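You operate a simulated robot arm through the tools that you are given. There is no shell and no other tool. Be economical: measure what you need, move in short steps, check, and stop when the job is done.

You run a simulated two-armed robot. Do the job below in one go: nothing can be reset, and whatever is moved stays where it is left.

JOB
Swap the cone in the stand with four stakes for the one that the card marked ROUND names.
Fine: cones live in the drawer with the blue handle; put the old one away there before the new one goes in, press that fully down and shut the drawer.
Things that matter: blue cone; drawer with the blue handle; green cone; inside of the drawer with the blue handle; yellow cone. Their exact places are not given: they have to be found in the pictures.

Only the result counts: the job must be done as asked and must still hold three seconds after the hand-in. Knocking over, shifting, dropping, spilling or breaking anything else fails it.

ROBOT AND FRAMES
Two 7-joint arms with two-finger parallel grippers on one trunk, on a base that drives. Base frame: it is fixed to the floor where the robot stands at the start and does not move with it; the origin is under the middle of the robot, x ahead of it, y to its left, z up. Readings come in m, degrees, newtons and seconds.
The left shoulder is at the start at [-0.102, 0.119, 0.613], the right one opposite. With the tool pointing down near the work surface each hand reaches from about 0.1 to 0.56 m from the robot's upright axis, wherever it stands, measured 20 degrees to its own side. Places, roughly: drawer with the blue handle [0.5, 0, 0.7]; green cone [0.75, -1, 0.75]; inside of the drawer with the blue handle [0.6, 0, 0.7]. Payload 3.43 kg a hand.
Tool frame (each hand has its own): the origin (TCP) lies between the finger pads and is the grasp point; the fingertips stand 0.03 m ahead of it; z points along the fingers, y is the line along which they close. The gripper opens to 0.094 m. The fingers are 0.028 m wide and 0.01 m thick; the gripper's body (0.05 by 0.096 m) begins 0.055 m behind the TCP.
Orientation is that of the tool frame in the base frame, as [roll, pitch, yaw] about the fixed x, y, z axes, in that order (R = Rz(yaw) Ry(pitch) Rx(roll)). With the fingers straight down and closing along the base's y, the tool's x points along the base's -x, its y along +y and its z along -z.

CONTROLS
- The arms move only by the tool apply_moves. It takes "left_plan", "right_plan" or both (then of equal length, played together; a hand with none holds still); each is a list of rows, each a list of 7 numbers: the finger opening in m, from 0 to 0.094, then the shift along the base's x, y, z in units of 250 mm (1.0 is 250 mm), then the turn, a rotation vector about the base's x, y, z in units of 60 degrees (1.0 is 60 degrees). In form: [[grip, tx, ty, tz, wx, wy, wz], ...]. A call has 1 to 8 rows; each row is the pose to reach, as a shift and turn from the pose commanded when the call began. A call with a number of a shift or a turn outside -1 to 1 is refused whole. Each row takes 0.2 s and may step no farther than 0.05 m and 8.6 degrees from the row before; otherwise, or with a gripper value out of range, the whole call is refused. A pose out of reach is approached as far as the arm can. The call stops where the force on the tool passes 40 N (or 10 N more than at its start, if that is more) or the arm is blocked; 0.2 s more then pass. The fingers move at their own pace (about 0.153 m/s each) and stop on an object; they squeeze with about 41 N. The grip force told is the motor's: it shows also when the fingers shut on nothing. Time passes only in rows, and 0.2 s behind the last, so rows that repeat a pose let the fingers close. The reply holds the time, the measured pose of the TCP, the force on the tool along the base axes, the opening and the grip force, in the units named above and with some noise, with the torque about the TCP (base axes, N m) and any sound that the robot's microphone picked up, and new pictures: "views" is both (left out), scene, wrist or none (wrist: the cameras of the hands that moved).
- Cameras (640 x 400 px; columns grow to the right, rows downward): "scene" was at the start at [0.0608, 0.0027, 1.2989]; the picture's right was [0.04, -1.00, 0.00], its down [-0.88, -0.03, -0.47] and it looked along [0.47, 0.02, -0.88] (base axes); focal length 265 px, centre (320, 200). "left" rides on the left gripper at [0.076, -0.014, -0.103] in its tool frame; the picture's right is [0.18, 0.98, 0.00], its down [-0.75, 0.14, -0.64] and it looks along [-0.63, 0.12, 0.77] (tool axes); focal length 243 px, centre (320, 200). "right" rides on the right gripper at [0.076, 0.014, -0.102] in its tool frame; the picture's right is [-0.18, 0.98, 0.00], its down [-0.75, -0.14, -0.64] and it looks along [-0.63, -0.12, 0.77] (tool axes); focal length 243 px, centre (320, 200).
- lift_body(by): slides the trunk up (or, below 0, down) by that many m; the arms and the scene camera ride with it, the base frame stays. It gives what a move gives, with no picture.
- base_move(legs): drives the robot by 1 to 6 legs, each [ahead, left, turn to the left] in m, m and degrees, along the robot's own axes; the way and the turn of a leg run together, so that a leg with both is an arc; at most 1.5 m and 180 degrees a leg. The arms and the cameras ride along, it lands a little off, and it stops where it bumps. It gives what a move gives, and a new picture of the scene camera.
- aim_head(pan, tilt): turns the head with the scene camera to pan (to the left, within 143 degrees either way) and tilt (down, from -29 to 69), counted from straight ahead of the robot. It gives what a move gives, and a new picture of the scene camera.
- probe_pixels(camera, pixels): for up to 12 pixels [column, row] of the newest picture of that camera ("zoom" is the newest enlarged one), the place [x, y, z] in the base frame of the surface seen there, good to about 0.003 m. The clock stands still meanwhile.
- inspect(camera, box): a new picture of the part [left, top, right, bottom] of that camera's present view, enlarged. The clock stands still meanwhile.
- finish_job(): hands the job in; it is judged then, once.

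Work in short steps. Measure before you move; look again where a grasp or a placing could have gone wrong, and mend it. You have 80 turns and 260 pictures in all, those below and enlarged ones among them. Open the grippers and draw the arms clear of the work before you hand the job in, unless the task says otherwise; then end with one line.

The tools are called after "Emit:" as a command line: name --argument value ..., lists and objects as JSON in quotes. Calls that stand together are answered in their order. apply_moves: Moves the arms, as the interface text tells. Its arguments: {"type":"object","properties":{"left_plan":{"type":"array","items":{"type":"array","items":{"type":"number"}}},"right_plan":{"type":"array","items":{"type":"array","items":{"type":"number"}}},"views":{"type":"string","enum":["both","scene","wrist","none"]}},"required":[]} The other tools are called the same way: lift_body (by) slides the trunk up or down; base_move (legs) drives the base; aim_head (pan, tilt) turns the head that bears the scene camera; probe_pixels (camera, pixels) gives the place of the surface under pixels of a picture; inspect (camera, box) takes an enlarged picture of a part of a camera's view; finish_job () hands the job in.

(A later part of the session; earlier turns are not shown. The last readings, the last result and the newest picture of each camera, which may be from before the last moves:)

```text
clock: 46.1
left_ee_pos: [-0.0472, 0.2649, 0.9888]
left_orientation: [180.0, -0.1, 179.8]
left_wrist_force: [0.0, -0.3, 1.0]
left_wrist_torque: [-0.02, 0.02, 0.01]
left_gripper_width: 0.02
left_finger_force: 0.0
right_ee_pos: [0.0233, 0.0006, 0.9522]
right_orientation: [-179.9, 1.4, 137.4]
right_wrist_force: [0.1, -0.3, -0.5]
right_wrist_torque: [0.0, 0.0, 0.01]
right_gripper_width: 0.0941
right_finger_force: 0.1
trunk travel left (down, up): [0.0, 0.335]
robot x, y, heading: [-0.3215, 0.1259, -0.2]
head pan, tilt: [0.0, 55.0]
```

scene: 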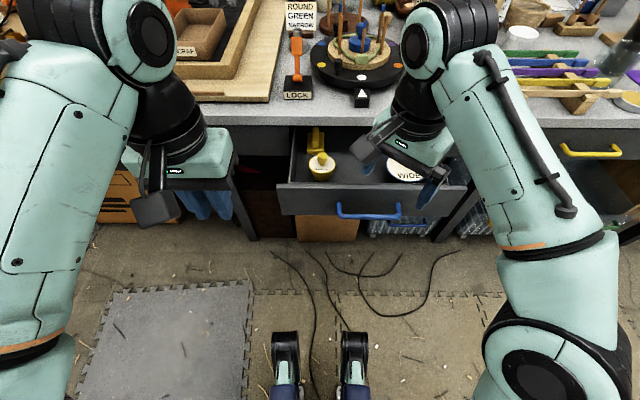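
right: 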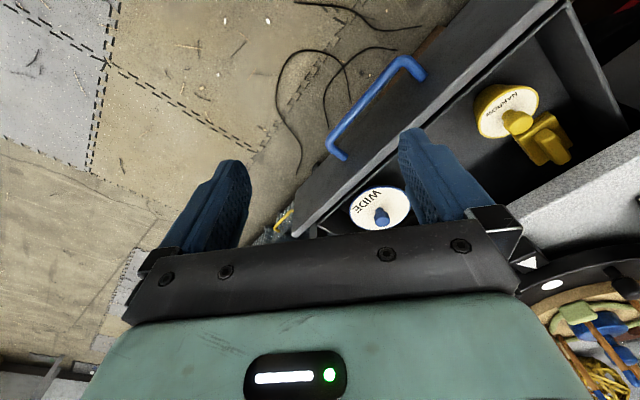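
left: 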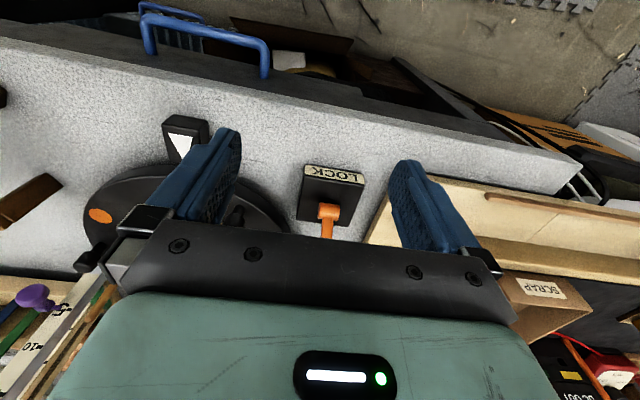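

Now I raise the trunk and drive right to the four-stake stand, then part-way ahead.

Emit:
lift_body --by 0.22

Emit:
base_move --legs '[[0, -0.92, 0], [0.3, 0, 0]]'

Emit:
aim_head --pan -5 --tilt 50

```text
clock: 48.4
left_ee_pos: [-0.0476, 0.2677, 1.204]
left_orientation: [179.9, 0.0, 179.8]
left_wrist_force: [0.8, -1.0, -1.2]
left_wrist_torque: [0.0, -0.06, 0.0]
left_gripper_width: 0.0201
left_finger_force: 0.0
right_ee_pos: [0.023, -0.0008, 1.173]
right_orientation: [-179.9, 1.5, 137.2]
right_wrist_force: [-0.7, 0.0, -0.4]
right_wrist_torque: [-0.06, 0.01, 0.03]
right_gripper_width: 0.0943
right_finger_force: 0.1
trunk travel left (down, up): [-0.22, 0.115]
robot x, y, heading: [-0.3235, 0.1207, 0.0]
head pan, tilt: [0.0, 55.0]
```

```text
clock: 58.6
left_ee_pos: [0.2573, -0.6537, 1.2053]
left_orientation: [180.0, 0.0, -179.2]
left_wrist_force: [-0.4, 0.1, -1.4]
left_wrist_torque: [-0.02, 0.01, 0.0]
left_gripper_width: 0.0199
left_finger_force: 0.1
right_ee_pos: [0.3332, -0.921, 1.1725]
right_orientation: [-179.9, 1.4, 138.3]
right_wrist_force: [1.2, 0.0, -0.4]
right_wrist_torque: [0.01, -0.03, 0.0]
right_gripper_width: 0.0938
right_finger_force: 0.1
trunk travel left (down, up): [-0.22, 0.115]
robot x, y, heading: [-0.0141, -0.8059, 0.8]
head pan, tilt: [0.0, 55.0]
```

scene: 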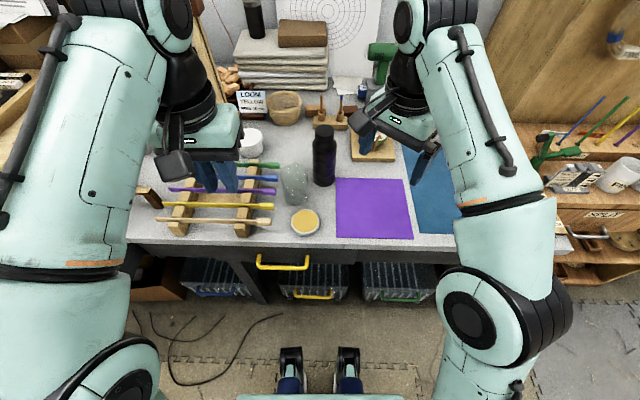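

```text
clock: 59.2
left_ee_pos: [0.2572, -0.6551, 1.2051]
left_orientation: [180.0, 0.1, -179.2]
left_wrist_force: [0.5, -0.4, 0.3]
left_wrist_torque: [0.01, 0.01, -0.05]
left_gripper_width: 0.0196
left_finger_force: 0.0
right_ee_pos: [0.3332, -0.922, 1.1711]
right_orientation: [-179.9, 1.4, 138.3]
right_wrist_force: [0.1, 1.0, -0.3]
right_wrist_torque: [0.01, -0.01, -0.02]
right_gripper_width: 0.0941
right_finger_force: 0.0
trunk travel left (down, up): [-0.22, 0.115]
robot x, y, heading: [-0.0158, -0.8055, 0.9]
head pan, tilt: [-5.0, 50.0]
```

scene: 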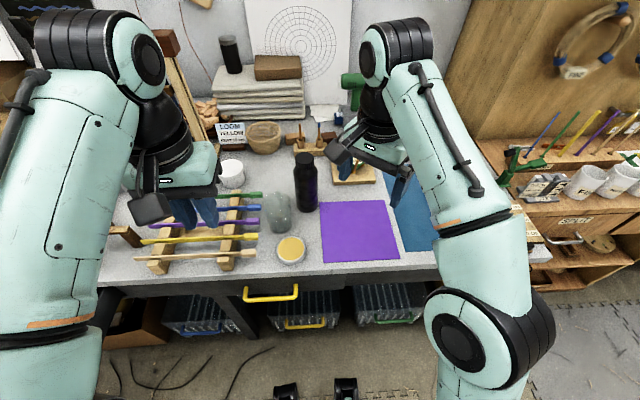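

I check the clearance to crates under the table before driving closer.

Emit:
probe_pixels --camera "scene" --pixels '[[300, 325], [275, 298], [285, 388], [345, 385], [375, 317], [305, 165]]'

```text
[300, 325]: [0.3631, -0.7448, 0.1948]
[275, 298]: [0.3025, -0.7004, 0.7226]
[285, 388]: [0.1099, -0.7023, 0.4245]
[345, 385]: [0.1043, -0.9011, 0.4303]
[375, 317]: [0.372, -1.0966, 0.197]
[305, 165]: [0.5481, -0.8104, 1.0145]
```

Clear for another 15 cm or so; I drive ahead with the hands high.

Emit:
base_move --legs '[[0.16, 0, -0.9]]'

Emit:
apply_moves --right_plan '[[0.094, 0.1, -0.04, -0.05, 0, 0, 0], [0.094, 0.2, -0.08, -0.1, 0, 0, 0], [0.094, 0.2, -0.08, -0.1, 0, 0, 0]]' --views "both"

```text
clock: 60.6
left_ee_pos: [0.3783, -0.6569, 1.2042]
left_orientation: [179.9, 0.1, -179.9]
left_wrist_force: [-0.4, -0.7, 1.5]
left_wrist_torque: [-0.04, -0.04, 0.01]
left_gripper_width: 0.0203
left_finger_force: 0.0
right_ee_pos: [0.4516, -0.9251, 1.1722]
right_orientation: [-179.8, 1.5, 137.4]
right_wrist_force: [-0.5, 0.6, -0.1]
right_wrist_torque: [0.0, -0.08, 0.01]
right_gripper_width: 0.094
right_finger_force: 0.1
trunk travel left (down, up): [-0.22, 0.115]
robot x, y, heading: [0.1034, -0.7996, 0.1]
head pan, tilt: [-5.0, 50.0]
stopped in leg 1: the robot was blocked; the commanded pose is now the measured one
```

scene: 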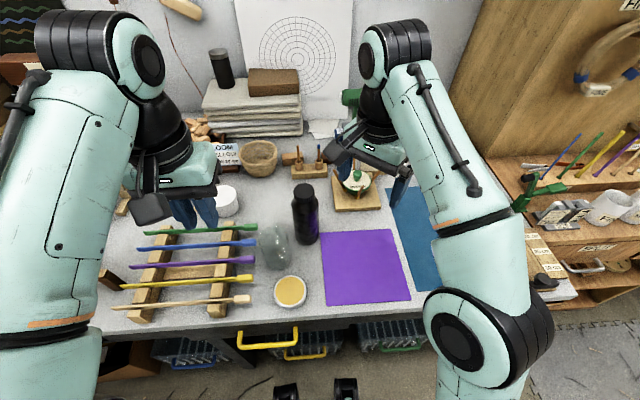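

```text
clock: 61.4
left_ee_pos: [0.3796, -0.657, 1.2032]
left_orientation: [179.9, 0.0, -180.0]
left_wrist_force: [-0.4, -0.4, 0.1]
left_wrist_torque: [-0.02, 0.0, 0.04]
left_gripper_width: 0.0201
left_finger_force: 0.1
right_ee_pos: [0.5006, -0.943, 1.1425]
right_orientation: [-179.7, 1.5, 137.5]
right_wrist_force: [0.4, -0.3, 0.3]
right_wrist_torque: [0.04, -0.01, 0.0]
right_gripper_width: 0.0939
right_finger_force: 0.1
trunk travel left (down, up): [-0.22, 0.115]
robot x, y, heading: [0.1079, -0.8047, -0.3]
head pan, tilt: [-5.0, 50.0]
```

scene: 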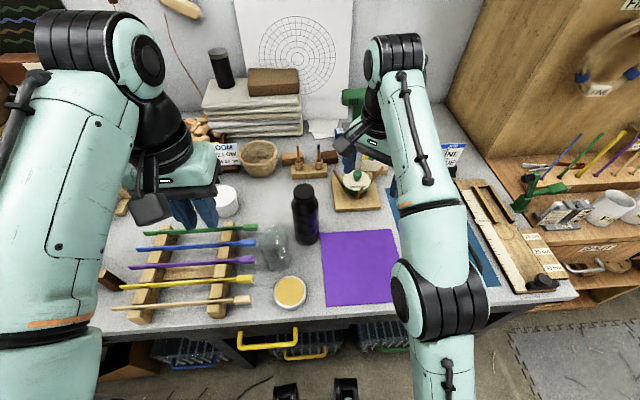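
right: 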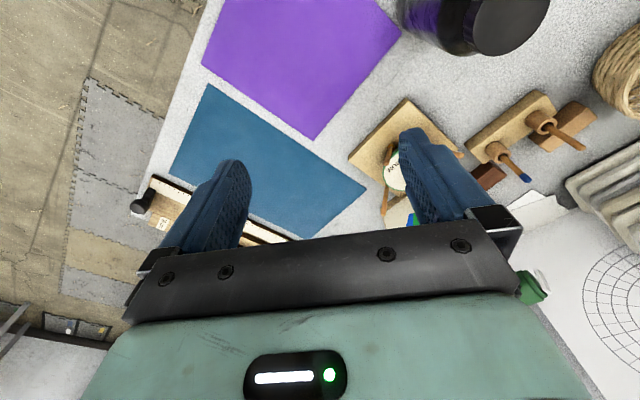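

Blocked at x 0.105 (possibly the yellow handle). I sidestep right, ease ahead again, and raise the trunk for reach.

Emit:
lift_body --by 0.1

Emit:
base_move --legs '[[-0.02, 0, 0], [0, -0.1, 0], [0.08, 0, 0]]'

Emit:
inspect --camera "scene" --box '[220, 120, 420, 260]'

```text
clock: 62.7
left_ee_pos: [0.3797, -0.6576, 1.3039]
left_orientation: [179.9, 0.0, -179.9]
left_wrist_force: [0.0, 0.3, -0.4]
left_wrist_torque: [0.02, -0.03, 0.0]
left_gripper_width: 0.0199
left_finger_force: 0.2
right_ee_pos: [0.5031, -0.9451, 1.2456]
right_orientation: [-179.8, 1.5, 137.5]
right_wrist_force: [0.7, -0.5, -0.3]
right_wrist_torque: [-0.03, -0.02, 0.01]
right_gripper_width: 0.0943
right_finger_force: 0.1
trunk travel left (down, up): [-0.32, 0.015]
robot x, y, heading: [0.1049, -0.8016, -0.2]
head pan, tilt: [-5.0, 50.0]
```

```text
clock: 65.1
left_ee_pos: [0.3842, -0.7561, 1.3039]
left_orientation: [-180.0, -0.2, -180.0]
left_wrist_force: [-0.8, -0.4, 0.7]
left_wrist_torque: [-0.02, 0.08, 0.04]
left_gripper_width: 0.02
left_finger_force: 0.1
right_ee_pos: [0.5054, -1.0463, 1.2446]
right_orientation: [-179.6, 1.3, 137.4]
right_wrist_force: [0.5, 0.2, 1.0]
right_wrist_torque: [0.02, 0.06, 0.04]
right_gripper_width: 0.0939
right_finger_force: 0.1
trunk travel left (down, up): [-0.32, 0.015]
robot x, y, heading: [0.1035, -0.9047, -0.2]
head pan, tilt: [-5.0, 50.0]
stopped in leg 3: the robot was blocked; the commanded pose is now the measured one
```

scene: 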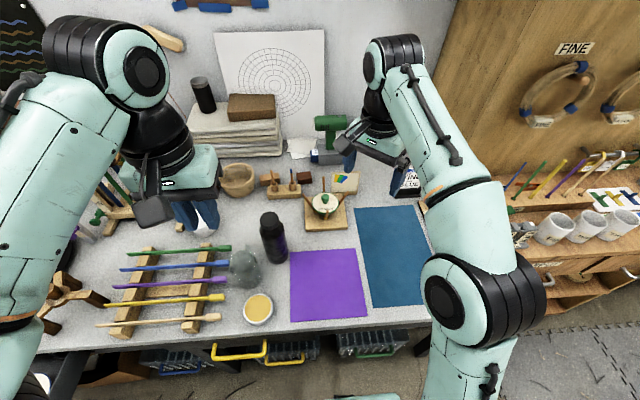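

```text
2.86 times, centred on (320, 190) of scene
```

zoom: 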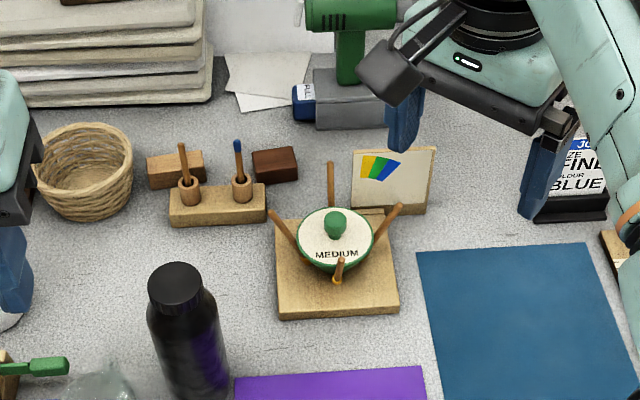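

Good overhead view of the stand. I measure the knob, disc, and stake tops.

Emit:
probe_pixels --camera "zoom" --pixels '[[335, 216], [335, 240], [318, 237], [354, 240], [335, 266], [331, 165], [274, 213], [399, 207], [341, 263], [290, 300], [393, 205], [335, 205]]'

```text
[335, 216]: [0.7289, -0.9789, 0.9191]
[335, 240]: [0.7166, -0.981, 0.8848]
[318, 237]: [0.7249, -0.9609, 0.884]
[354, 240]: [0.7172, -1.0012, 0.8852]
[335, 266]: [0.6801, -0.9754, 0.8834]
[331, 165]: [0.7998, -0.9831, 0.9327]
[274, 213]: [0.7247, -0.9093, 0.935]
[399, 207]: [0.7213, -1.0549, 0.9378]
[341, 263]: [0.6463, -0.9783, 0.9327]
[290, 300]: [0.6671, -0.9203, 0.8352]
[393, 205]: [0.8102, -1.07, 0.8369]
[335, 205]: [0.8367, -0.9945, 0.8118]
```

Stand centre is (0.723,-0.981), stake tops at radius 7.5 cm, z 0.935, cone disc z 0.884, knob top ~0.92. I move the right hand above it.

Emit:
apply_moves --right_plan '[[0.094, 0.11, 0.033, -0.1, 0, 0, 0], [0.094, 0.22, 0.065, -0.22, 0, 0, 0], [0.094, 0.33, 0.1, -0.35, 0, 0, 0], [0.08, 0.44, 0.13, -0.48, 0, 0, 0], [0.07, 0.55, 0.163, -0.61, 0, 0, 0], [0.06, 0.66, 0.195, -0.74, 0, 0, 0], [0.06, 0.77, 0.228, -0.86, 0, 0, 0], [0.06, 0.872, 0.26, -0.94, 0, 0, 0]]' --views "both"

```text
clock: 66.9
left_ee_pos: [0.3796, -0.7558, 1.3035]
left_orientation: [179.9, -0.1, -180.0]
left_wrist_force: [0.0, 0.8, -0.3]
left_wrist_torque: [0.0, 0.06, 0.01]
left_gripper_width: 0.0201
left_finger_force: 0.0
right_ee_pos: [0.6679, -0.9944, 1.014]
right_orientation: [-179.7, 1.4, 137.3]
right_wrist_force: [-0.3, -0.8, 0.4]
right_wrist_torque: [0.03, -0.01, 0.0]
right_gripper_width: 0.06
right_finger_force: 0.0
right hand out of reach, approached as far as the arm can: row 6, 7, 8
trunk travel left (down, up): [-0.32, 0.015]
robot x, y, heading: [0.1077, -0.9036, -0.6]
head pan, tilt: [-5.0, 50.0]
```

scene: 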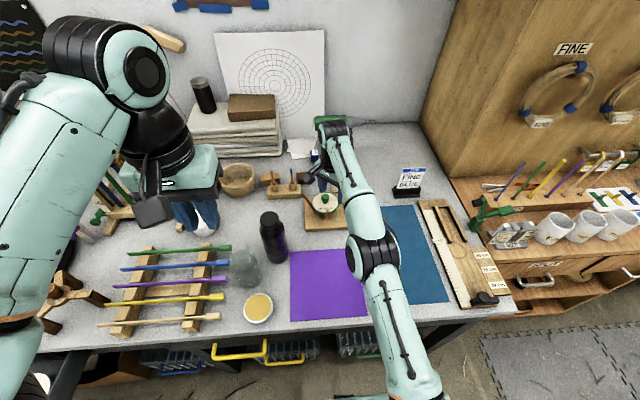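
right: 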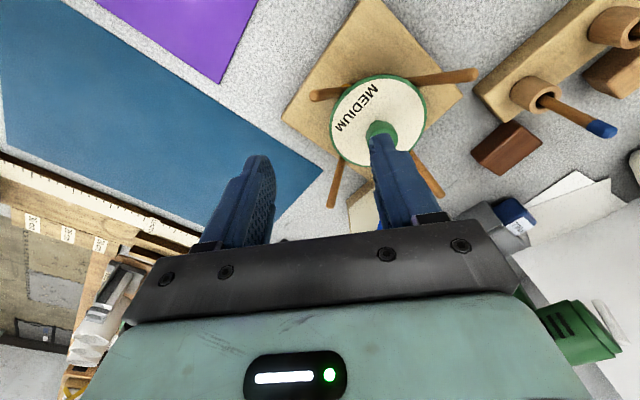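

The arm tops out at x 0.668, 5.5 cm short. I lift the hand clear of the bottle and turn the robot left so the right shoulder comes closer.

Emit:
apply_moves --right_plan '[[0.06, -0.05, 0, 0.15, 0, 0, 0], [0.06, -0.1, 0, 0.3, 0, 0, 0], [0.06, -0.2, 0, 0.45, 0, 0, 0], [0.06, -0.3, 0, 0.6, 0, 0, 0], [0.06, -0.45, 0, 0.72, 0, 0, 0], [0.06, -0.6, 0, 0.8, 0, 0, 0]]' --views "none"

Emit:
base_move --legs '[[-0.05, 0.05, 0], [0, 0, 28]]'

```text
clock: 68.3
left_ee_pos: [0.3781, -0.7577, 1.3054]
left_orientation: [179.9, 0.0, 180.0]
left_wrist_force: [-0.6, 0.5, -0.8]
left_wrist_torque: [-0.01, 0.01, 0.0]
left_gripper_width: 0.0198
left_finger_force: 0.1
right_ee_pos: [0.5089, -0.9901, 1.2066]
right_orientation: [-179.6, 1.5, 137.3]
right_wrist_force: [-0.5, 0.2, 0.2]
right_wrist_torque: [-0.04, -0.04, 0.0]
right_gripper_width: 0.0601
right_finger_force: 0.0
right hand out of reach, approached as far as the arm can: row 2
trunk travel left (down, up): [-0.32, 0.015]
robot x, y, heading: [0.1044, -0.8995, -0.2]
head pan, tilt: [-5.0, 50.0]
```

```text
clock: 70.9
left_ee_pos: [0.2278, -0.5945, 1.3034]
left_orientation: [179.8, -0.1, -151.7]
left_wrist_force: [0.3, -0.1, 0.3]
left_wrist_torque: [0.03, 0.01, -0.02]
left_gripper_width: 0.02
left_finger_force: 0.0
right_ee_pos: [0.4555, -0.7369, 1.2064]
right_orientation: [-179.5, 1.4, 165.6]
right_wrist_force: [0.3, -0.2, 0.0]
right_wrist_torque: [0.0, 0.03, -0.03]
right_gripper_width: 0.06
right_finger_force: 0.1
trunk travel left (down, up): [-0.32, 0.015]
robot x, y, heading: [0.0568, -0.8548, 28.2]
head pan, tilt: [-5.0, 50.0]
```

scene: 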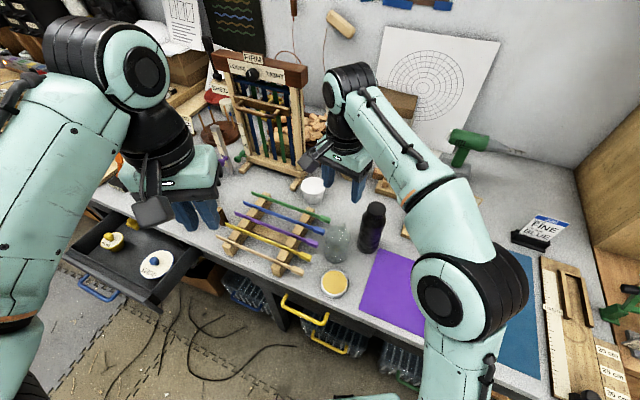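

Now I nudge toward the table again (world +x) in robot axes.

Emit:
base_move --legs '[[0.075, -0.025, 0]]'

Emit:
aim_head --pan -40 --tilt 50

```text
clock: 71.9
left_ee_pos: [0.2857, -0.5827, 1.3038]
left_orientation: [179.8, -0.1, -151.9]
left_wrist_force: [0.9, 1.3, 0.0]
left_wrist_torque: [0.01, 0.06, -0.02]
left_gripper_width: 0.0201
left_finger_force: 0.1
right_ee_pos: [0.5111, -0.7278, 1.2061]
right_orientation: [-179.5, 1.3, 165.2]
right_wrist_force: [1.0, -0.9, 0.4]
right_wrist_torque: [0.04, 0.04, 0.01]
right_gripper_width: 0.0599
right_finger_force: 0.1
trunk travel left (down, up): [-0.32, 0.015]
robot x, y, heading: [0.1044, -0.8429, 28.2]
head pan, tilt: [-5.0, 50.0]
stopped in leg 1: the robot was blocked; the commanded pose is now the measured one
```

scene: 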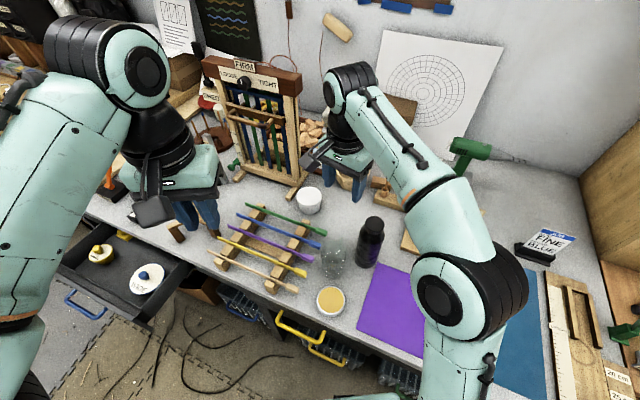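

```text
clock: 72.9
left_ee_pos: [0.281, -0.5836, 1.3039]
left_orientation: [179.9, -0.1, -151.8]
left_wrist_force: [0.7, 0.1, 0.1]
left_wrist_torque: [0.0, -0.04, -0.03]
left_gripper_width: 0.0199
left_finger_force: 0.1
right_ee_pos: [0.5071, -0.7292, 1.2078]
right_orientation: [-179.5, 1.4, 165.3]
right_wrist_force: [-0.2, -1.0, -0.2]
right_wrist_torque: [-0.03, 0.02, 0.02]
right_gripper_width: 0.0598
right_finger_force: 0.1
trunk travel left (down, up): [-0.32, 0.015]
robot x, y, heading: [0.1063, -0.8407, 27.9]
head pan, tilt: [-40.0, 50.0]
```

scene: 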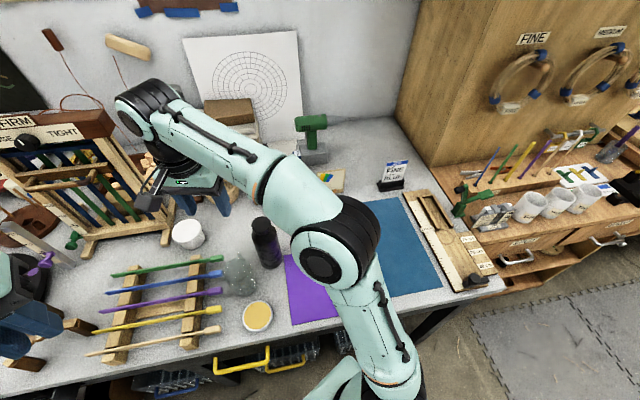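

The base footprint is round, so the turn worked. I swing the right hand over the stand at height, restoring the diagonal finger direction.

Emit:
apply_moves --right_plan '[[0.07, 0.1, -0.12, 0, 0, 0, -0.083], [0.07, 0.2, -0.24, 0, 0, 0, -0.167], [0.07, 0.3, -0.36, 0, 0, 0, -0.25], [0.07, 0.4, -0.48, 0, 0, 0, -0.333], [0.07, 0.5, -0.6, 0, 0, 0, -0.417], [0.07, 0.6, -0.72, 0, 0, 0, -0.5], [0.07, 0.7, -0.84, -0.1, 0, 0, -0.5], [0.07, 0.8, -0.94, -0.2, 0, 0, -0.5]]' --views "both"

```text
clock: 74.7
left_ee_pos: [0.281, -0.5846, 1.3039]
left_orientation: [179.8, -0.1, -151.8]
left_wrist_force: [0.0, 0.1, 0.2]
left_wrist_torque: [0.03, 0.03, -0.02]
left_gripper_width: 0.0199
left_finger_force: 0.1
right_ee_pos: [0.6996, -0.9675, 1.1501]
right_orientation: [-179.5, 1.3, 135.3]
right_wrist_force: [-0.4, 0.0, -0.9]
right_wrist_torque: [0.02, -0.01, 0.02]
right_gripper_width: 0.0702
right_finger_force: 0.0
right hand out of reach, approached as far as the arm can: row 8
trunk travel left (down, up): [-0.32, 0.015]
robot x, y, heading: [0.1024, -0.8393, 27.7]
head pan, tilt: [-40.0, 50.0]
```

scene: 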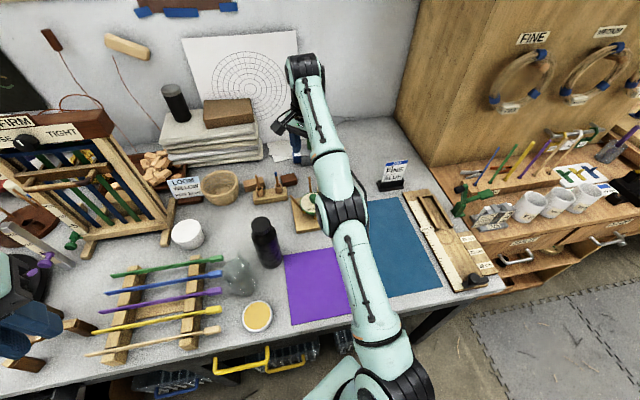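
right: 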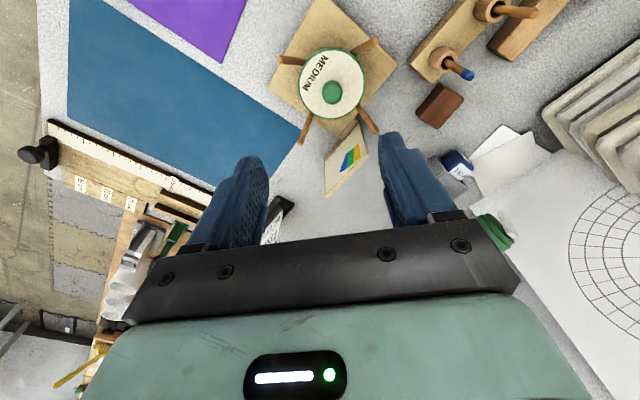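

Close: at (0.700,-0.968,1.150). I lower to z≈1.0 while centring on (0.723,-0.981).

Emit:
apply_moves --right_plan '[[0.06, 0.0, 0, -0.15, 0, 0, 0], [0.06, 0.03, -0.02, -0.3, 0, 0, 0], [0.06, 0.06, -0.04, -0.45, 0, 0, 0], [0.06, 0.09, -0.054, -0.6, 0, 0, 0], [0.06, 0.09, -0.054, -0.6, 0, 0, 0]]' --views "both"

```text
clock: 75.9
left_ee_pos: [0.2803, -0.5831, 1.3042]
left_orientation: [180.0, -0.1, -151.9]
left_wrist_force: [0.4, 0.0, 0.4]
left_wrist_torque: [0.05, 0.01, 0.02]
left_gripper_width: 0.0199
left_finger_force: 0.1
right_ee_pos: [0.7559, -0.9783, 1.0088]
right_orientation: [-179.6, 1.4, 135.2]
right_wrist_force: [-0.3, -0.7, 0.2]
right_wrist_torque: [0.02, 0.01, 0.01]
right_gripper_width: 0.0598
right_finger_force: 0.0
right hand out of reach, approached as far as the arm can: row 1, 2, 3, 4, 5
trunk travel left (down, up): [-0.32, 0.015]
robot x, y, heading: [0.1058, -0.8393, 27.9]
head pan, tilt: [-40.0, 50.0]
```

scene: 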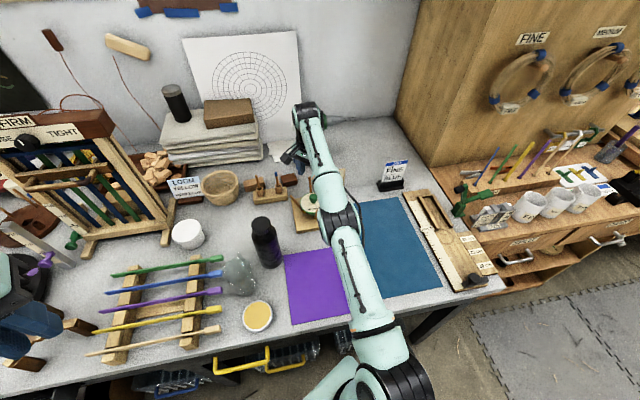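
right: 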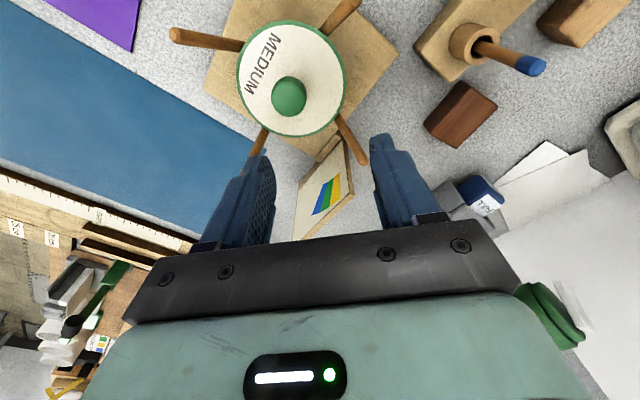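

It overshot to x 0.756; I shift back 3.3 cm and re-check before descending.

Emit:
apply_moves --right_plan '[[0.06, -0.07, -0.01, 0, 0, 0, 0], [0.06, -0.132, -0.011, -0.02, 0, 0, 0], [0.06, -0.132, -0.011, -0.02, 0, 0, 0]]' --views "wrist"

```text
clock: 76.7
left_ee_pos: [0.2792, -0.584, 1.3036]
left_orientation: [179.9, -0.1, -151.8]
left_wrist_force: [-0.2, -0.1, -0.1]
left_wrist_torque: [-0.01, 0.01, -0.01]
left_gripper_width: 0.0199
left_finger_force: 0.0
right_ee_pos: [0.7554, -0.9769, 1.0114]
right_orientation: [-179.5, 1.4, 135.3]
right_wrist_force: [-0.1, 0.1, -0.5]
right_wrist_torque: [0.01, 0.01, -0.01]
right_gripper_width: 0.0601
right_finger_force: 0.0
right hand out of reach, approached as far as the arm can: row 1, 2, 3
trunk travel left (down, up): [-0.32, 0.015]
robot x, y, heading: [0.1052, -0.8415, 28.0]
head pan, tilt: [-40.0, 50.0]
```

right: 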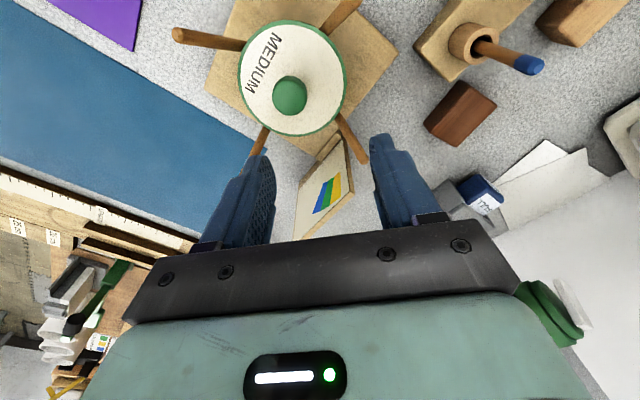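

The reading didn't change, so the internal command lies beyond reach. I step back farther in x to find where it responds.

Emit:
apply_moves --right_plan '[[0.06, -0.1, 0, 0, 0, 0, 0], [0.06, -0.2, 0, 0, 0, 0, 0], [0.06, -0.2, 0, 0, 0, 0, 0]]' --views "none"

```text
clock: 77.5
left_ee_pos: [0.281, -0.5849, 1.3044]
left_orientation: [180.0, -0.1, -151.9]
left_wrist_force: [0.2, -0.3, -0.5]
left_wrist_torque: [-0.01, -0.01, 0.0]
left_gripper_width: 0.0199
left_finger_force: 0.0
right_ee_pos: [0.7518, -0.9756, 1.022]
right_orientation: [-179.5, 1.4, 135.2]
right_wrist_force: [0.1, -0.6, -0.2]
right_wrist_torque: [-0.01, 0.01, 0.0]
right_gripper_width: 0.0598
right_finger_force: 0.1
right hand out of reach, approached as far as the arm can: row 1, 2, 3
trunk travel left (down, up): [-0.32, 0.015]
robot x, y, heading: [0.1044, -0.8392, 27.9]
head pan, tilt: [-40.0, 50.0]
```

The wrist limit needs the hand higher relative to the shoulder, so I raise the hand then lower the trunk by 0.2 m.

Emit:
apply_moves --right_plan '[[0.06, -0.05, 0, 0.15, 0, 0, 0], [0.06, -0.1, 0, 0.3, 0, 0, 0], [0.06, -0.15, 0, 0.45, 0, 0, 0], [0.06, -0.2, 0, 0.6, 0, 0, 0], [0.06, -0.25, 0, 0.75, 0, 0, 0]]' --views "none"

Emit:
lift_body --by -0.2

Emit:
aim_head --pan -45 --tilt 50

```text
clock: 78.7
left_ee_pos: [0.28, -0.5841, 1.3041]
left_orientation: [179.7, 0.0, -151.8]
left_wrist_force: [-0.2, 0.5, -0.5]
left_wrist_torque: [-0.01, -0.01, -0.02]
left_gripper_width: 0.0199
left_finger_force: 0.1
right_ee_pos: [0.6981, -0.9799, 1.1567]
right_orientation: [-179.6, 1.4, 135.3]
right_wrist_force: [-0.2, 0.6, -0.5]
right_wrist_torque: [-0.02, -0.02, -0.01]
right_gripper_width: 0.0599
right_finger_force: 0.0
right hand out of reach, approached as far as the arm can: row 3, 4, 5
trunk travel left (down, up): [-0.32, 0.015]
robot x, y, heading: [0.1038, -0.8392, 28.0]
head pan, tilt: [-40.0, 50.0]
```

```text
clock: 80.6
left_ee_pos: [0.2804, -0.5833, 1.1114]
left_orientation: [179.8, -0.2, -152.0]
left_wrist_force: [-0.1, -0.1, 0.3]
left_wrist_torque: [0.01, 0.02, -0.01]
left_gripper_width: 0.0198
left_finger_force: 0.1
right_ee_pos: [0.6641, -0.9953, 0.9185]
right_orientation: [-174.7, 0.0, 135.5]
right_wrist_force: [-3.8, 0.7, 17.3]
right_wrist_torque: [0.41, -0.34, 0.13]
right_gripper_width: 0.058
right_finger_force: 0.1
trunk travel left (down, up): [-0.128, 0.207]
robot x, y, heading: [0.1064, -0.8414, 27.7]
head pan, tilt: [-40.0, 50.0]
stopped: the force on the tool passed its limit at 48 N (the readings are from after the stop); the commanded pose is now the measured one
```

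```text
clock: 81.3
left_ee_pos: [0.2801, -0.5834, 1.1121]
left_orientation: [179.9, -0.1, -151.9]
left_wrist_force: [0.3, 0.6, 0.7]
left_wrist_torque: [-0.01, -0.01, -0.06]
left_gripper_width: 0.0201
left_finger_force: 0.2
right_ee_pos: [0.6628, -0.9951, 0.9176]
right_orientation: [-174.6, 0.3, 135.5]
right_wrist_force: [-3.5, 0.3, 22.5]
right_wrist_torque: [0.42, -0.68, 0.1]
right_gripper_width: 0.0578
right_finger_force: 0.0
trunk travel left (down, up): [-0.128, 0.207]
robot x, y, heading: [0.1041, -0.8424, 27.9]
head pan, tilt: [-45.0, 50.0]
```

scene: 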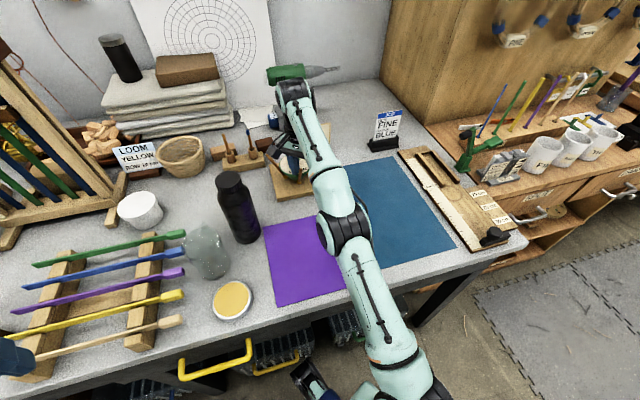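

The hand dropped lower than intended and is touching the stand with ~20 N. I raise it straight up and look.

Emit:
apply_moves --right_plan '[[0.06, 0, 0, 0.08, 0, 0, 0], [0.06, 0, 0, 0.2, 0, 0, 0], [0.06, 0, 0, 0.32, 0, 0, 0], [0.06, 0, 0, 0.32, 0, 0, 0]]' --views "both"

```text
clock: 82.3
left_ee_pos: [0.2776, -0.5836, 1.1109]
left_orientation: [179.9, -0.2, -152.0]
left_wrist_force: [-0.2, 0.5, -0.6]
left_wrist_torque: [0.05, -0.02, 0.03]
left_gripper_width: 0.0199
left_finger_force: 0.0
right_ee_pos: [0.6295, -1.0078, 0.9693]
right_orientation: [-174.5, 0.0, 135.5]
right_wrist_force: [-1.3, 2.1, 3.8]
right_wrist_torque: [0.19, -0.02, 0.08]
right_gripper_width: 0.0598
right_finger_force: 0.0
right hand out of reach, approached as far as the arm can: row 1, 2, 3, 4
trunk travel left (down, up): [-0.128, 0.207]
robot x, y, heading: [0.1039, -0.8363, 27.9]
head pan, tilt: [-45.0, 50.0]
```

scene: 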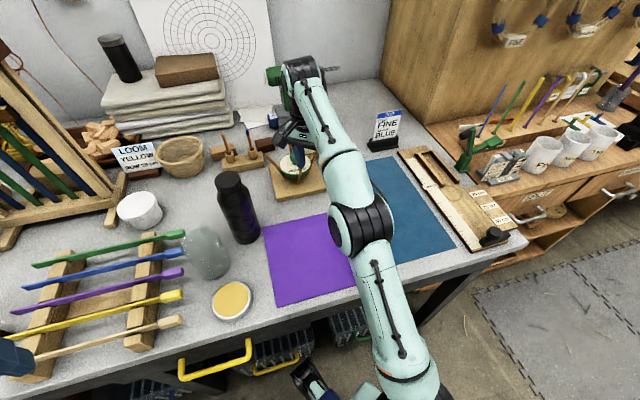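
right: 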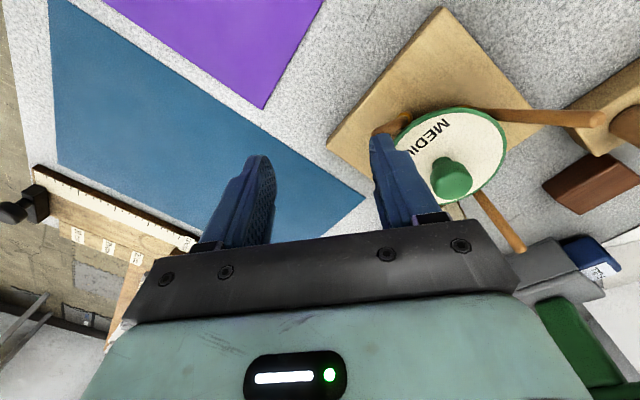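

The finger is right beside the front stake top. I raise the trunk (hand rises straight with it), then pull the hand back.

Emit:
lift_body --by 0.15

Emit:
apply_moves --right_plan '[[0.06, -0.1, 0.05, 0.05, 0, 0, 0], [0.06, -0.2, 0.1, 0.1, 0, 0, 0], [0.06, -0.3, 0.15, 0.15, 0, 0, 0], [0.06, -0.4, 0.2, 0.2, 0, 0, 0], [0.06, -0.5, 0.25, 0.25, 0, 0, 0], [0.06, -0.6, 0.25, 0.3, 0, 0, 0]]' --views "both"

Emit:
inspect --camera "scene" --box '[220, 100, 400, 220]'

```text
clock: 84.0
left_ee_pos: [0.2808, -0.5838, 1.2595]
left_orientation: [179.8, -0.1, -151.9]
left_wrist_force: [-0.6, -0.2, 0.0]
left_wrist_torque: [-0.03, 0.02, -0.01]
left_gripper_width: 0.0201
left_finger_force: 0.1
right_ee_pos: [0.6314, -1.0076, 1.1211]
right_orientation: [-174.4, 0.0, 135.4]
right_wrist_force: [0.6, 0.5, 1.0]
right_wrist_torque: [0.02, 0.01, -0.02]
right_gripper_width: 0.06
right_finger_force: 0.0
trunk travel left (down, up): [-0.278, 0.057]
robot x, y, heading: [0.1067, -0.8391, 27.9]
head pan, tilt: [-45.0, 50.0]
```

```text
clock: 85.5
left_ee_pos: [0.2798, -0.5846, 1.2618]
left_orientation: [179.8, -0.1, -151.9]
left_wrist_force: [0.5, 0.6, -0.4]
left_wrist_torque: [-0.03, 0.0, -0.02]
left_gripper_width: 0.0197
left_finger_force: 0.2
right_ee_pos: [0.481, -0.9454, 1.197]
right_orientation: [-174.4, 0.1, 135.4]
right_wrist_force: [-0.9, -0.6, -0.3]
right_wrist_torque: [-0.01, -0.02, -0.02]
right_gripper_width: 0.0597
right_finger_force: 0.1
trunk travel left (down, up): [-0.278, 0.057]
robot x, y, heading: [0.1038, -0.8388, 28.0]
head pan, tilt: [-45.0, 50.0]
```

scene: 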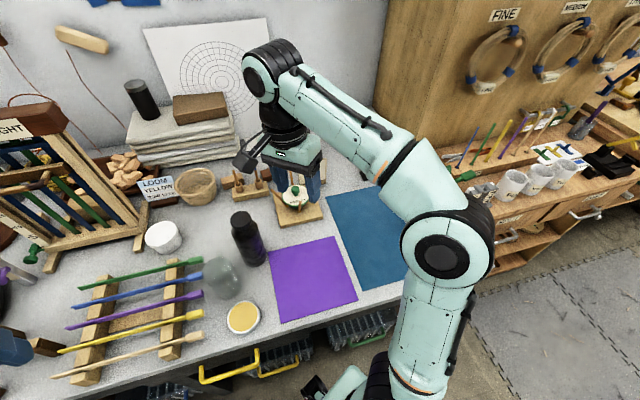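
right: 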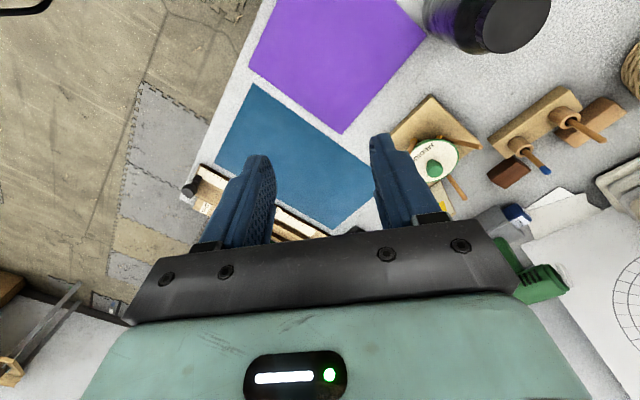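

```text
3.33 times, centred on (310, 160) of scene
```

zoom: 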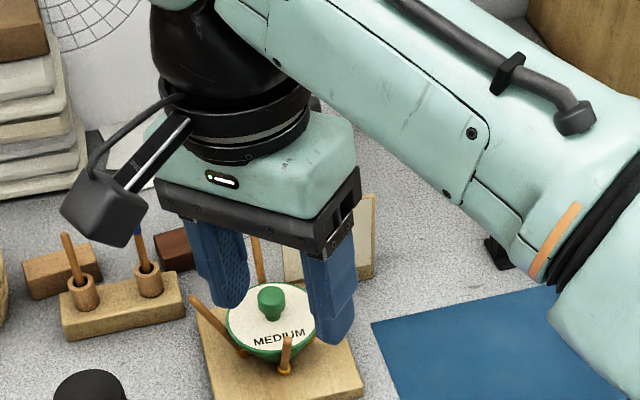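

The stand looks intact; I re-probe it for shift, and then turn the robot further left to bring the shoulder closer.

Emit:
probe_pixels --camera "zoom" --pixels '[[271, 295], [280, 325], [191, 297], [287, 342], [254, 240], [215, 385]]'

Emit:
base_move --legs '[[0, 0, 38]]'

Emit:
aim_head --pan -75 --tilt 50

```text
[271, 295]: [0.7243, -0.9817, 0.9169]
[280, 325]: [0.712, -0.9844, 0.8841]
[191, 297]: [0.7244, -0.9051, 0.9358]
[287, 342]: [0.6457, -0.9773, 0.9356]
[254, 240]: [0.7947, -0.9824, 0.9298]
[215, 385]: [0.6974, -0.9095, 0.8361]
```

```text
clock: 87.6
left_ee_pos: [0.0865, -0.5289, 1.2622]
left_orientation: [179.9, -0.1, -114.3]
left_wrist_force: [-0.2, 0.4, 0.2]
left_wrist_torque: [0.0, -0.06, -0.01]
left_gripper_width: 0.0198
left_finger_force: 0.0
right_ee_pos: [0.4662, -0.6936, 1.1972]
right_orientation: [-174.5, 0.0, 173.0]
right_wrist_force: [0.3, 0.4, 0.8]
right_wrist_torque: [0.05, 0.01, -0.03]
right_gripper_width: 0.0601
right_finger_force: 0.0
trunk travel left (down, up): [-0.278, 0.057]
robot x, y, heading: [0.1017, -0.8454, 65.5]
head pan, tilt: [-45.0, 50.0]
```

scene: 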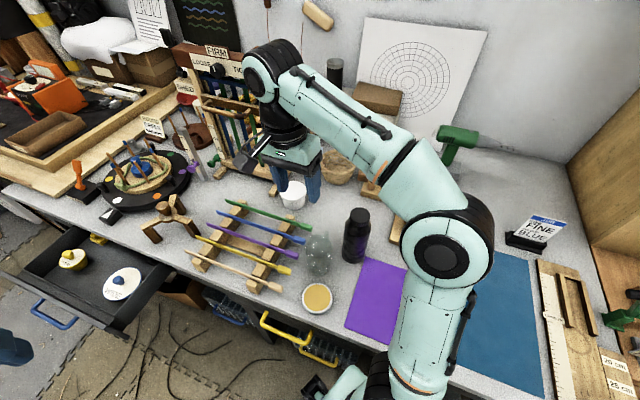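

```text
clock: 88.6
left_ee_pos: [0.0865, -0.5308, 1.2604]
left_orientation: [179.7, 0.0, -114.3]
left_wrist_force: [0.7, 0.2, -0.9]
left_wrist_torque: [0.01, -0.01, 0.0]
left_gripper_width: 0.0198
left_finger_force: 0.0
right_ee_pos: [0.4672, -0.6924, 1.1972]
right_orientation: [-174.4, 0.0, 173.0]
right_wrist_force: [-0.8, 0.0, 0.0]
right_wrist_torque: [0.02, -0.01, 0.03]
right_gripper_width: 0.0599
right_finger_force: 0.0
trunk travel left (down, up): [-0.278, 0.057]
robot x, y, heading: [0.1058, -0.8429, 65.6]
head pan, tilt: [-75.0, 50.0]
```

scene: 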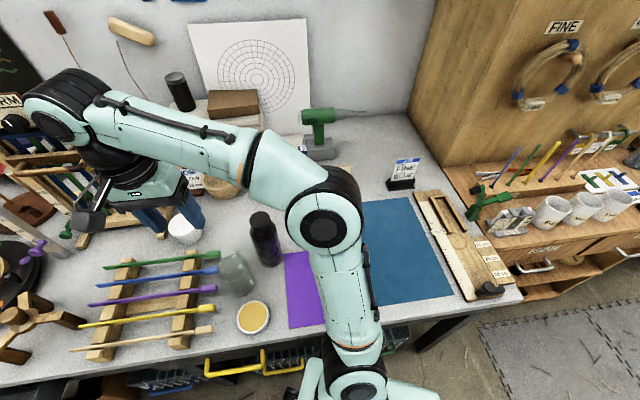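

Stand unmoved. Shoulder is now ~0.55 m from the stand. I swing the hand over at height and level it with fingers diagonal.

Emit:
apply_moves --right_plan '[[0.06, 0.03, -0.125, 0, 0.01, -0.005, -0.079], [0.06, 0.08, -0.25, 0, 0.02, -0.01, -0.158], [0.06, 0.14, -0.375, 0, 0.031, -0.015, -0.237], [0.06, 0.22, -0.5, 0, 0.041, -0.02, -0.316], [0.06, 0.3, -0.625, 0, 0.052, -0.025, -0.395], [0.06, 0.38, -0.75, 0, 0.062, -0.03, -0.475], [0.06, 0.46, -0.875, 0, 0.073, -0.036, -0.554], [0.06, 0.52, -1.0, 0, 0.083, -0.041, -0.633]]' --views "wrist"

```text
clock: 90.4
left_ee_pos: [0.0858, -0.5307, 1.2623]
left_orientation: [179.8, -0.1, -114.3]
left_wrist_force: [0.8, -0.6, 0.6]
left_wrist_torque: [0.01, 0.0, 0.0]
left_gripper_width: 0.0202
left_finger_force: 0.0
right_ee_pos: [0.5941, -0.9441, 1.195]
right_orientation: [-179.9, 0.0, 135.0]
right_wrist_force: [-0.2, 0.3, -0.3]
right_wrist_torque: [0.01, -0.02, -0.02]
right_gripper_width: 0.0601
right_finger_force: 0.1
trunk travel left (down, up): [-0.278, 0.057]
robot x, y, heading: [0.1037, -0.8373, 65.5]
head pan, tilt: [-75.0, 50.0]
```

right: 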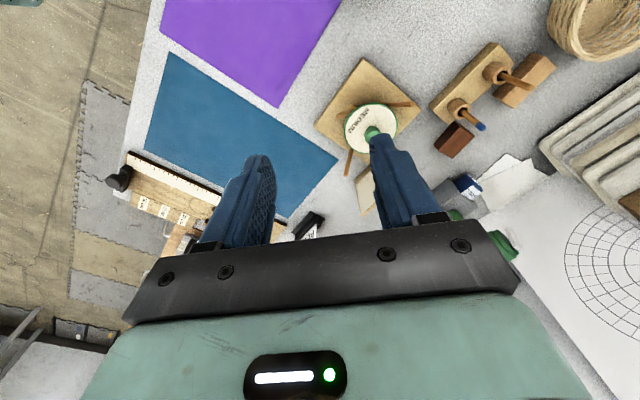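

Level and in reach. I lower the trunk 0.13 here (nothing below), then move over the knob at z≈1.03.

Emit:
lift_body --by -0.13

Emit:
apply_moves --right_plan '[[0.06, 0.13, -0.04, -0.02, 0, 0, 0], [0.06, 0.26, -0.08, -0.05, 0, 0, 0], [0.06, 0.39, -0.12, -0.08, 0, 0, 0], [0.06, 0.516, -0.148, -0.1, 0, 0, 0], [0.06, 0.516, -0.148, -0.1, 0, 0, 0]]' --views "both"

```text
clock: 92.0
left_ee_pos: [0.0878, -0.5315, 1.1313]
left_orientation: [179.8, -0.1, -114.3]
left_wrist_force: [-0.2, 0.4, -0.1]
left_wrist_torque: [-0.02, 0.0, 0.02]
left_gripper_width: 0.02
left_finger_force: 0.1
right_ee_pos: [0.597, -0.9438, 1.0665]
right_orientation: [-179.8, 0.1, 134.9]
right_wrist_force: [-0.2, -0.2, 0.6]
right_wrist_torque: [0.02, 0.02, -0.02]
right_gripper_width: 0.0599
right_finger_force: 0.0
trunk travel left (down, up): [-0.148, 0.187]
robot x, y, heading: [0.1068, -0.8398, 65.5]
head pan, tilt: [-75.0, 50.0]
```

```text
clock: 93.2
left_ee_pos: [0.0861, -0.5301, 1.1308]
left_orientation: [179.8, 0.0, -114.3]
left_wrist_force: [-0.2, 0.1, 0.1]
left_wrist_torque: [0.0, -0.02, -0.01]
left_gripper_width: 0.0199
left_finger_force: 0.1
right_ee_pos: [0.7245, -0.9813, 1.0426]
right_orientation: [-179.8, 0.0, 135.0]
right_wrist_force: [-0.1, 0.2, -0.4]
right_wrist_torque: [0.0, -0.03, -0.04]
right_gripper_width: 0.0603
right_finger_force: 0.0
trunk travel left (down, up): [-0.148, 0.187]
robot x, y, heading: [0.1102, -0.8419, 65.2]
head pan, tilt: [-75.0, 50.0]
```

scene: 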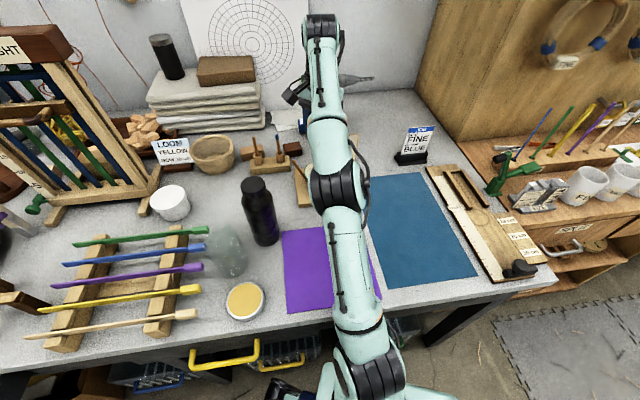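
right: 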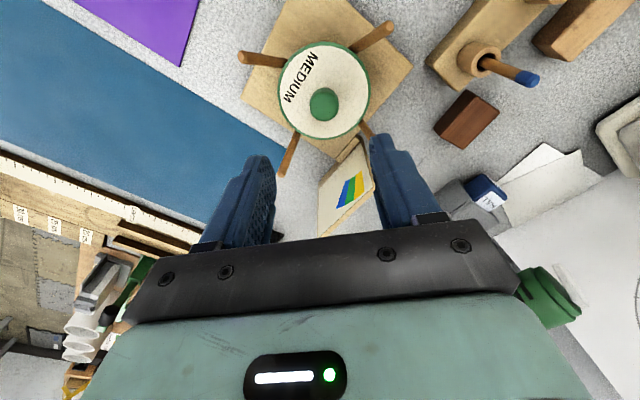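

Knob appears at (323,103), as predicted for alignment. I descend to z≈0.918 and grip the knob.

Emit:
apply_moves --right_plan '[[0.06, 0, 0, -0.12, 0, 0, 0], [0.06, 0, 0, -0.24, 0, 0, 0], [0.06, 0, 0, -0.36, 0, 0, 0], [0.06, 0, 0, -0.44, 0, 0, 0], [0.06, 0, 0, -0.496, 0, 0, 0], [0.06, 0, 0, -0.496, 0, 0, 0]]' --views "wrist"

Emit:
apply_moves --right_plan '[[0.0, 0, 0, 0, 0, 0, 0], [0.0, 0, 0, 0, 0, 0, 0], [0.0, 0, 0, 0, 0, 0, 0]]' --views "wrist"

```text
clock: 94.5
left_ee_pos: [0.087, -0.5306, 1.1318]
left_orientation: [179.9, -0.2, -114.3]
left_wrist_force: [0.0, 0.9, -0.1]
left_wrist_torque: [0.01, 0.0, 0.02]
left_gripper_width: 0.0201
left_finger_force: 0.1
right_ee_pos: [0.7262, -0.9817, 0.921]
right_orientation: [-179.8, 0.1, 134.9]
right_wrist_force: [0.8, 0.3, 0.7]
right_wrist_torque: [0.01, -0.01, 0.0]
right_gripper_width: 0.0601
right_finger_force: 0.0
trunk travel left (down, up): [-0.148, 0.187]
robot x, y, heading: [0.1029, -0.8426, 65.7]
head pan, tilt: [-75.0, 50.0]
```

right: 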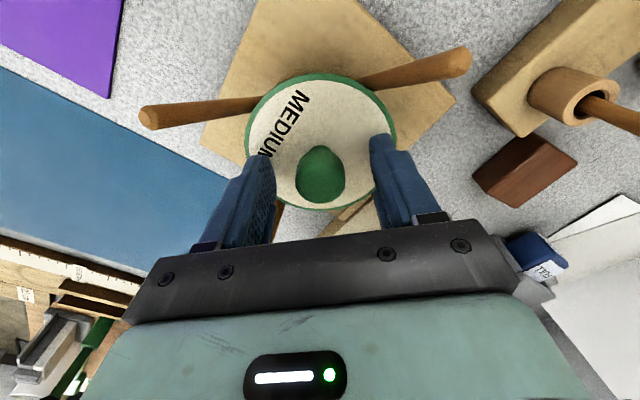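

```text
clock: 95.3
left_ee_pos: [0.0872, -0.5302, 1.1318]
left_orientation: [179.8, -0.1, -114.4]
left_wrist_force: [0.1, -0.2, 0.1]
left_wrist_torque: [0.03, 0.02, 0.01]
left_gripper_width: 0.0197
left_finger_force: 0.0
right_ee_pos: [0.7279, -0.98, 0.9204]
right_orientation: [-179.9, 0.0, 134.9]
right_wrist_force: [-0.3, 0.5, 0.3]
right_wrist_torque: [-0.01, -0.09, -0.01]
right_gripper_width: 0.0267
right_finger_force: 40.7
trunk travel left (down, up): [-0.148, 0.187]
robot x, y, heading: [0.1085, -0.842, 65.3]
head pan, tilt: [-75.0, 50.0]
```

right: 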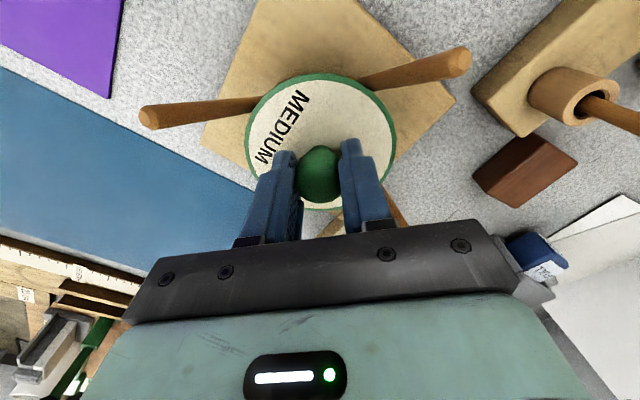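

Knob held (26.7 mm). I lift straight up slowly by arm, then by trunk.

Emit:
apply_moves --right_plan '[[0.0, 0, 0, 0.06, 0, 0, 0], [0.0, 0, 0, 0.12, 0, 0, 0], [0.0, 0, 0, 0.2, 0, 0, 0], [0.0, 0, 0, 0.3, 0, 0, 0], [0.0, 0, 0, 0.4, 0, 0, 0], [0.0, 0, 0, 0.48, 0, 0, 0]]' --views "wrist"

Emit:
lift_body --by 0.15

```text
clock: 96.8
left_ee_pos: [0.0875, -0.5305, 1.1311]
left_orientation: [179.7, -0.1, -114.3]
left_wrist_force: [-0.3, -1.0, 0.6]
left_wrist_torque: [0.03, -0.01, -0.02]
left_gripper_width: 0.0201
left_finger_force: 0.1
right_ee_pos: [0.7276, -0.9832, 1.0396]
right_orientation: [-179.7, -0.1, 135.0]
right_wrist_force: [0.1, 0.6, -2.2]
right_wrist_torque: [0.04, 0.0, -0.01]
right_gripper_width: 0.0266
right_finger_force: 40.7
trunk travel left (down, up): [-0.148, 0.187]
robot x, y, heading: [0.1029, -0.841, 65.4]
head pan, tilt: [-75.0, 50.0]
```

right: 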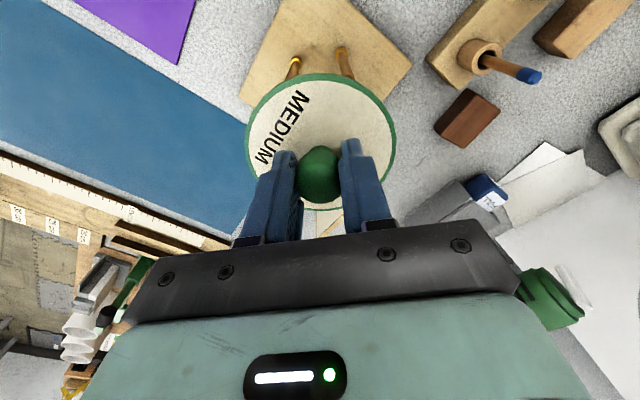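

```text
clock: 98.5
left_ee_pos: [0.0868, -0.5304, 1.28]
left_orientation: [179.7, 0.0, -114.2]
left_wrist_force: [-0.2, -0.2, 0.2]
left_wrist_torque: [0.06, -0.02, -0.03]
left_gripper_width: 0.0199
left_finger_force: 0.1
right_ee_pos: [0.7252, -0.9819, 1.1889]
right_orientation: [-179.8, 0.0, 135.0]
right_wrist_force: [-0.9, -0.8, -2.8]
right_wrist_torque: [0.02, -0.01, 0.0]
right_gripper_width: 0.0267
right_finger_force: 40.8
trunk travel left (down, up): [-0.298, 0.037]
robot x, y, heading: [0.1043, -0.8417, 65.7]
head pan, tilt: [-75.0, 50.0]
```

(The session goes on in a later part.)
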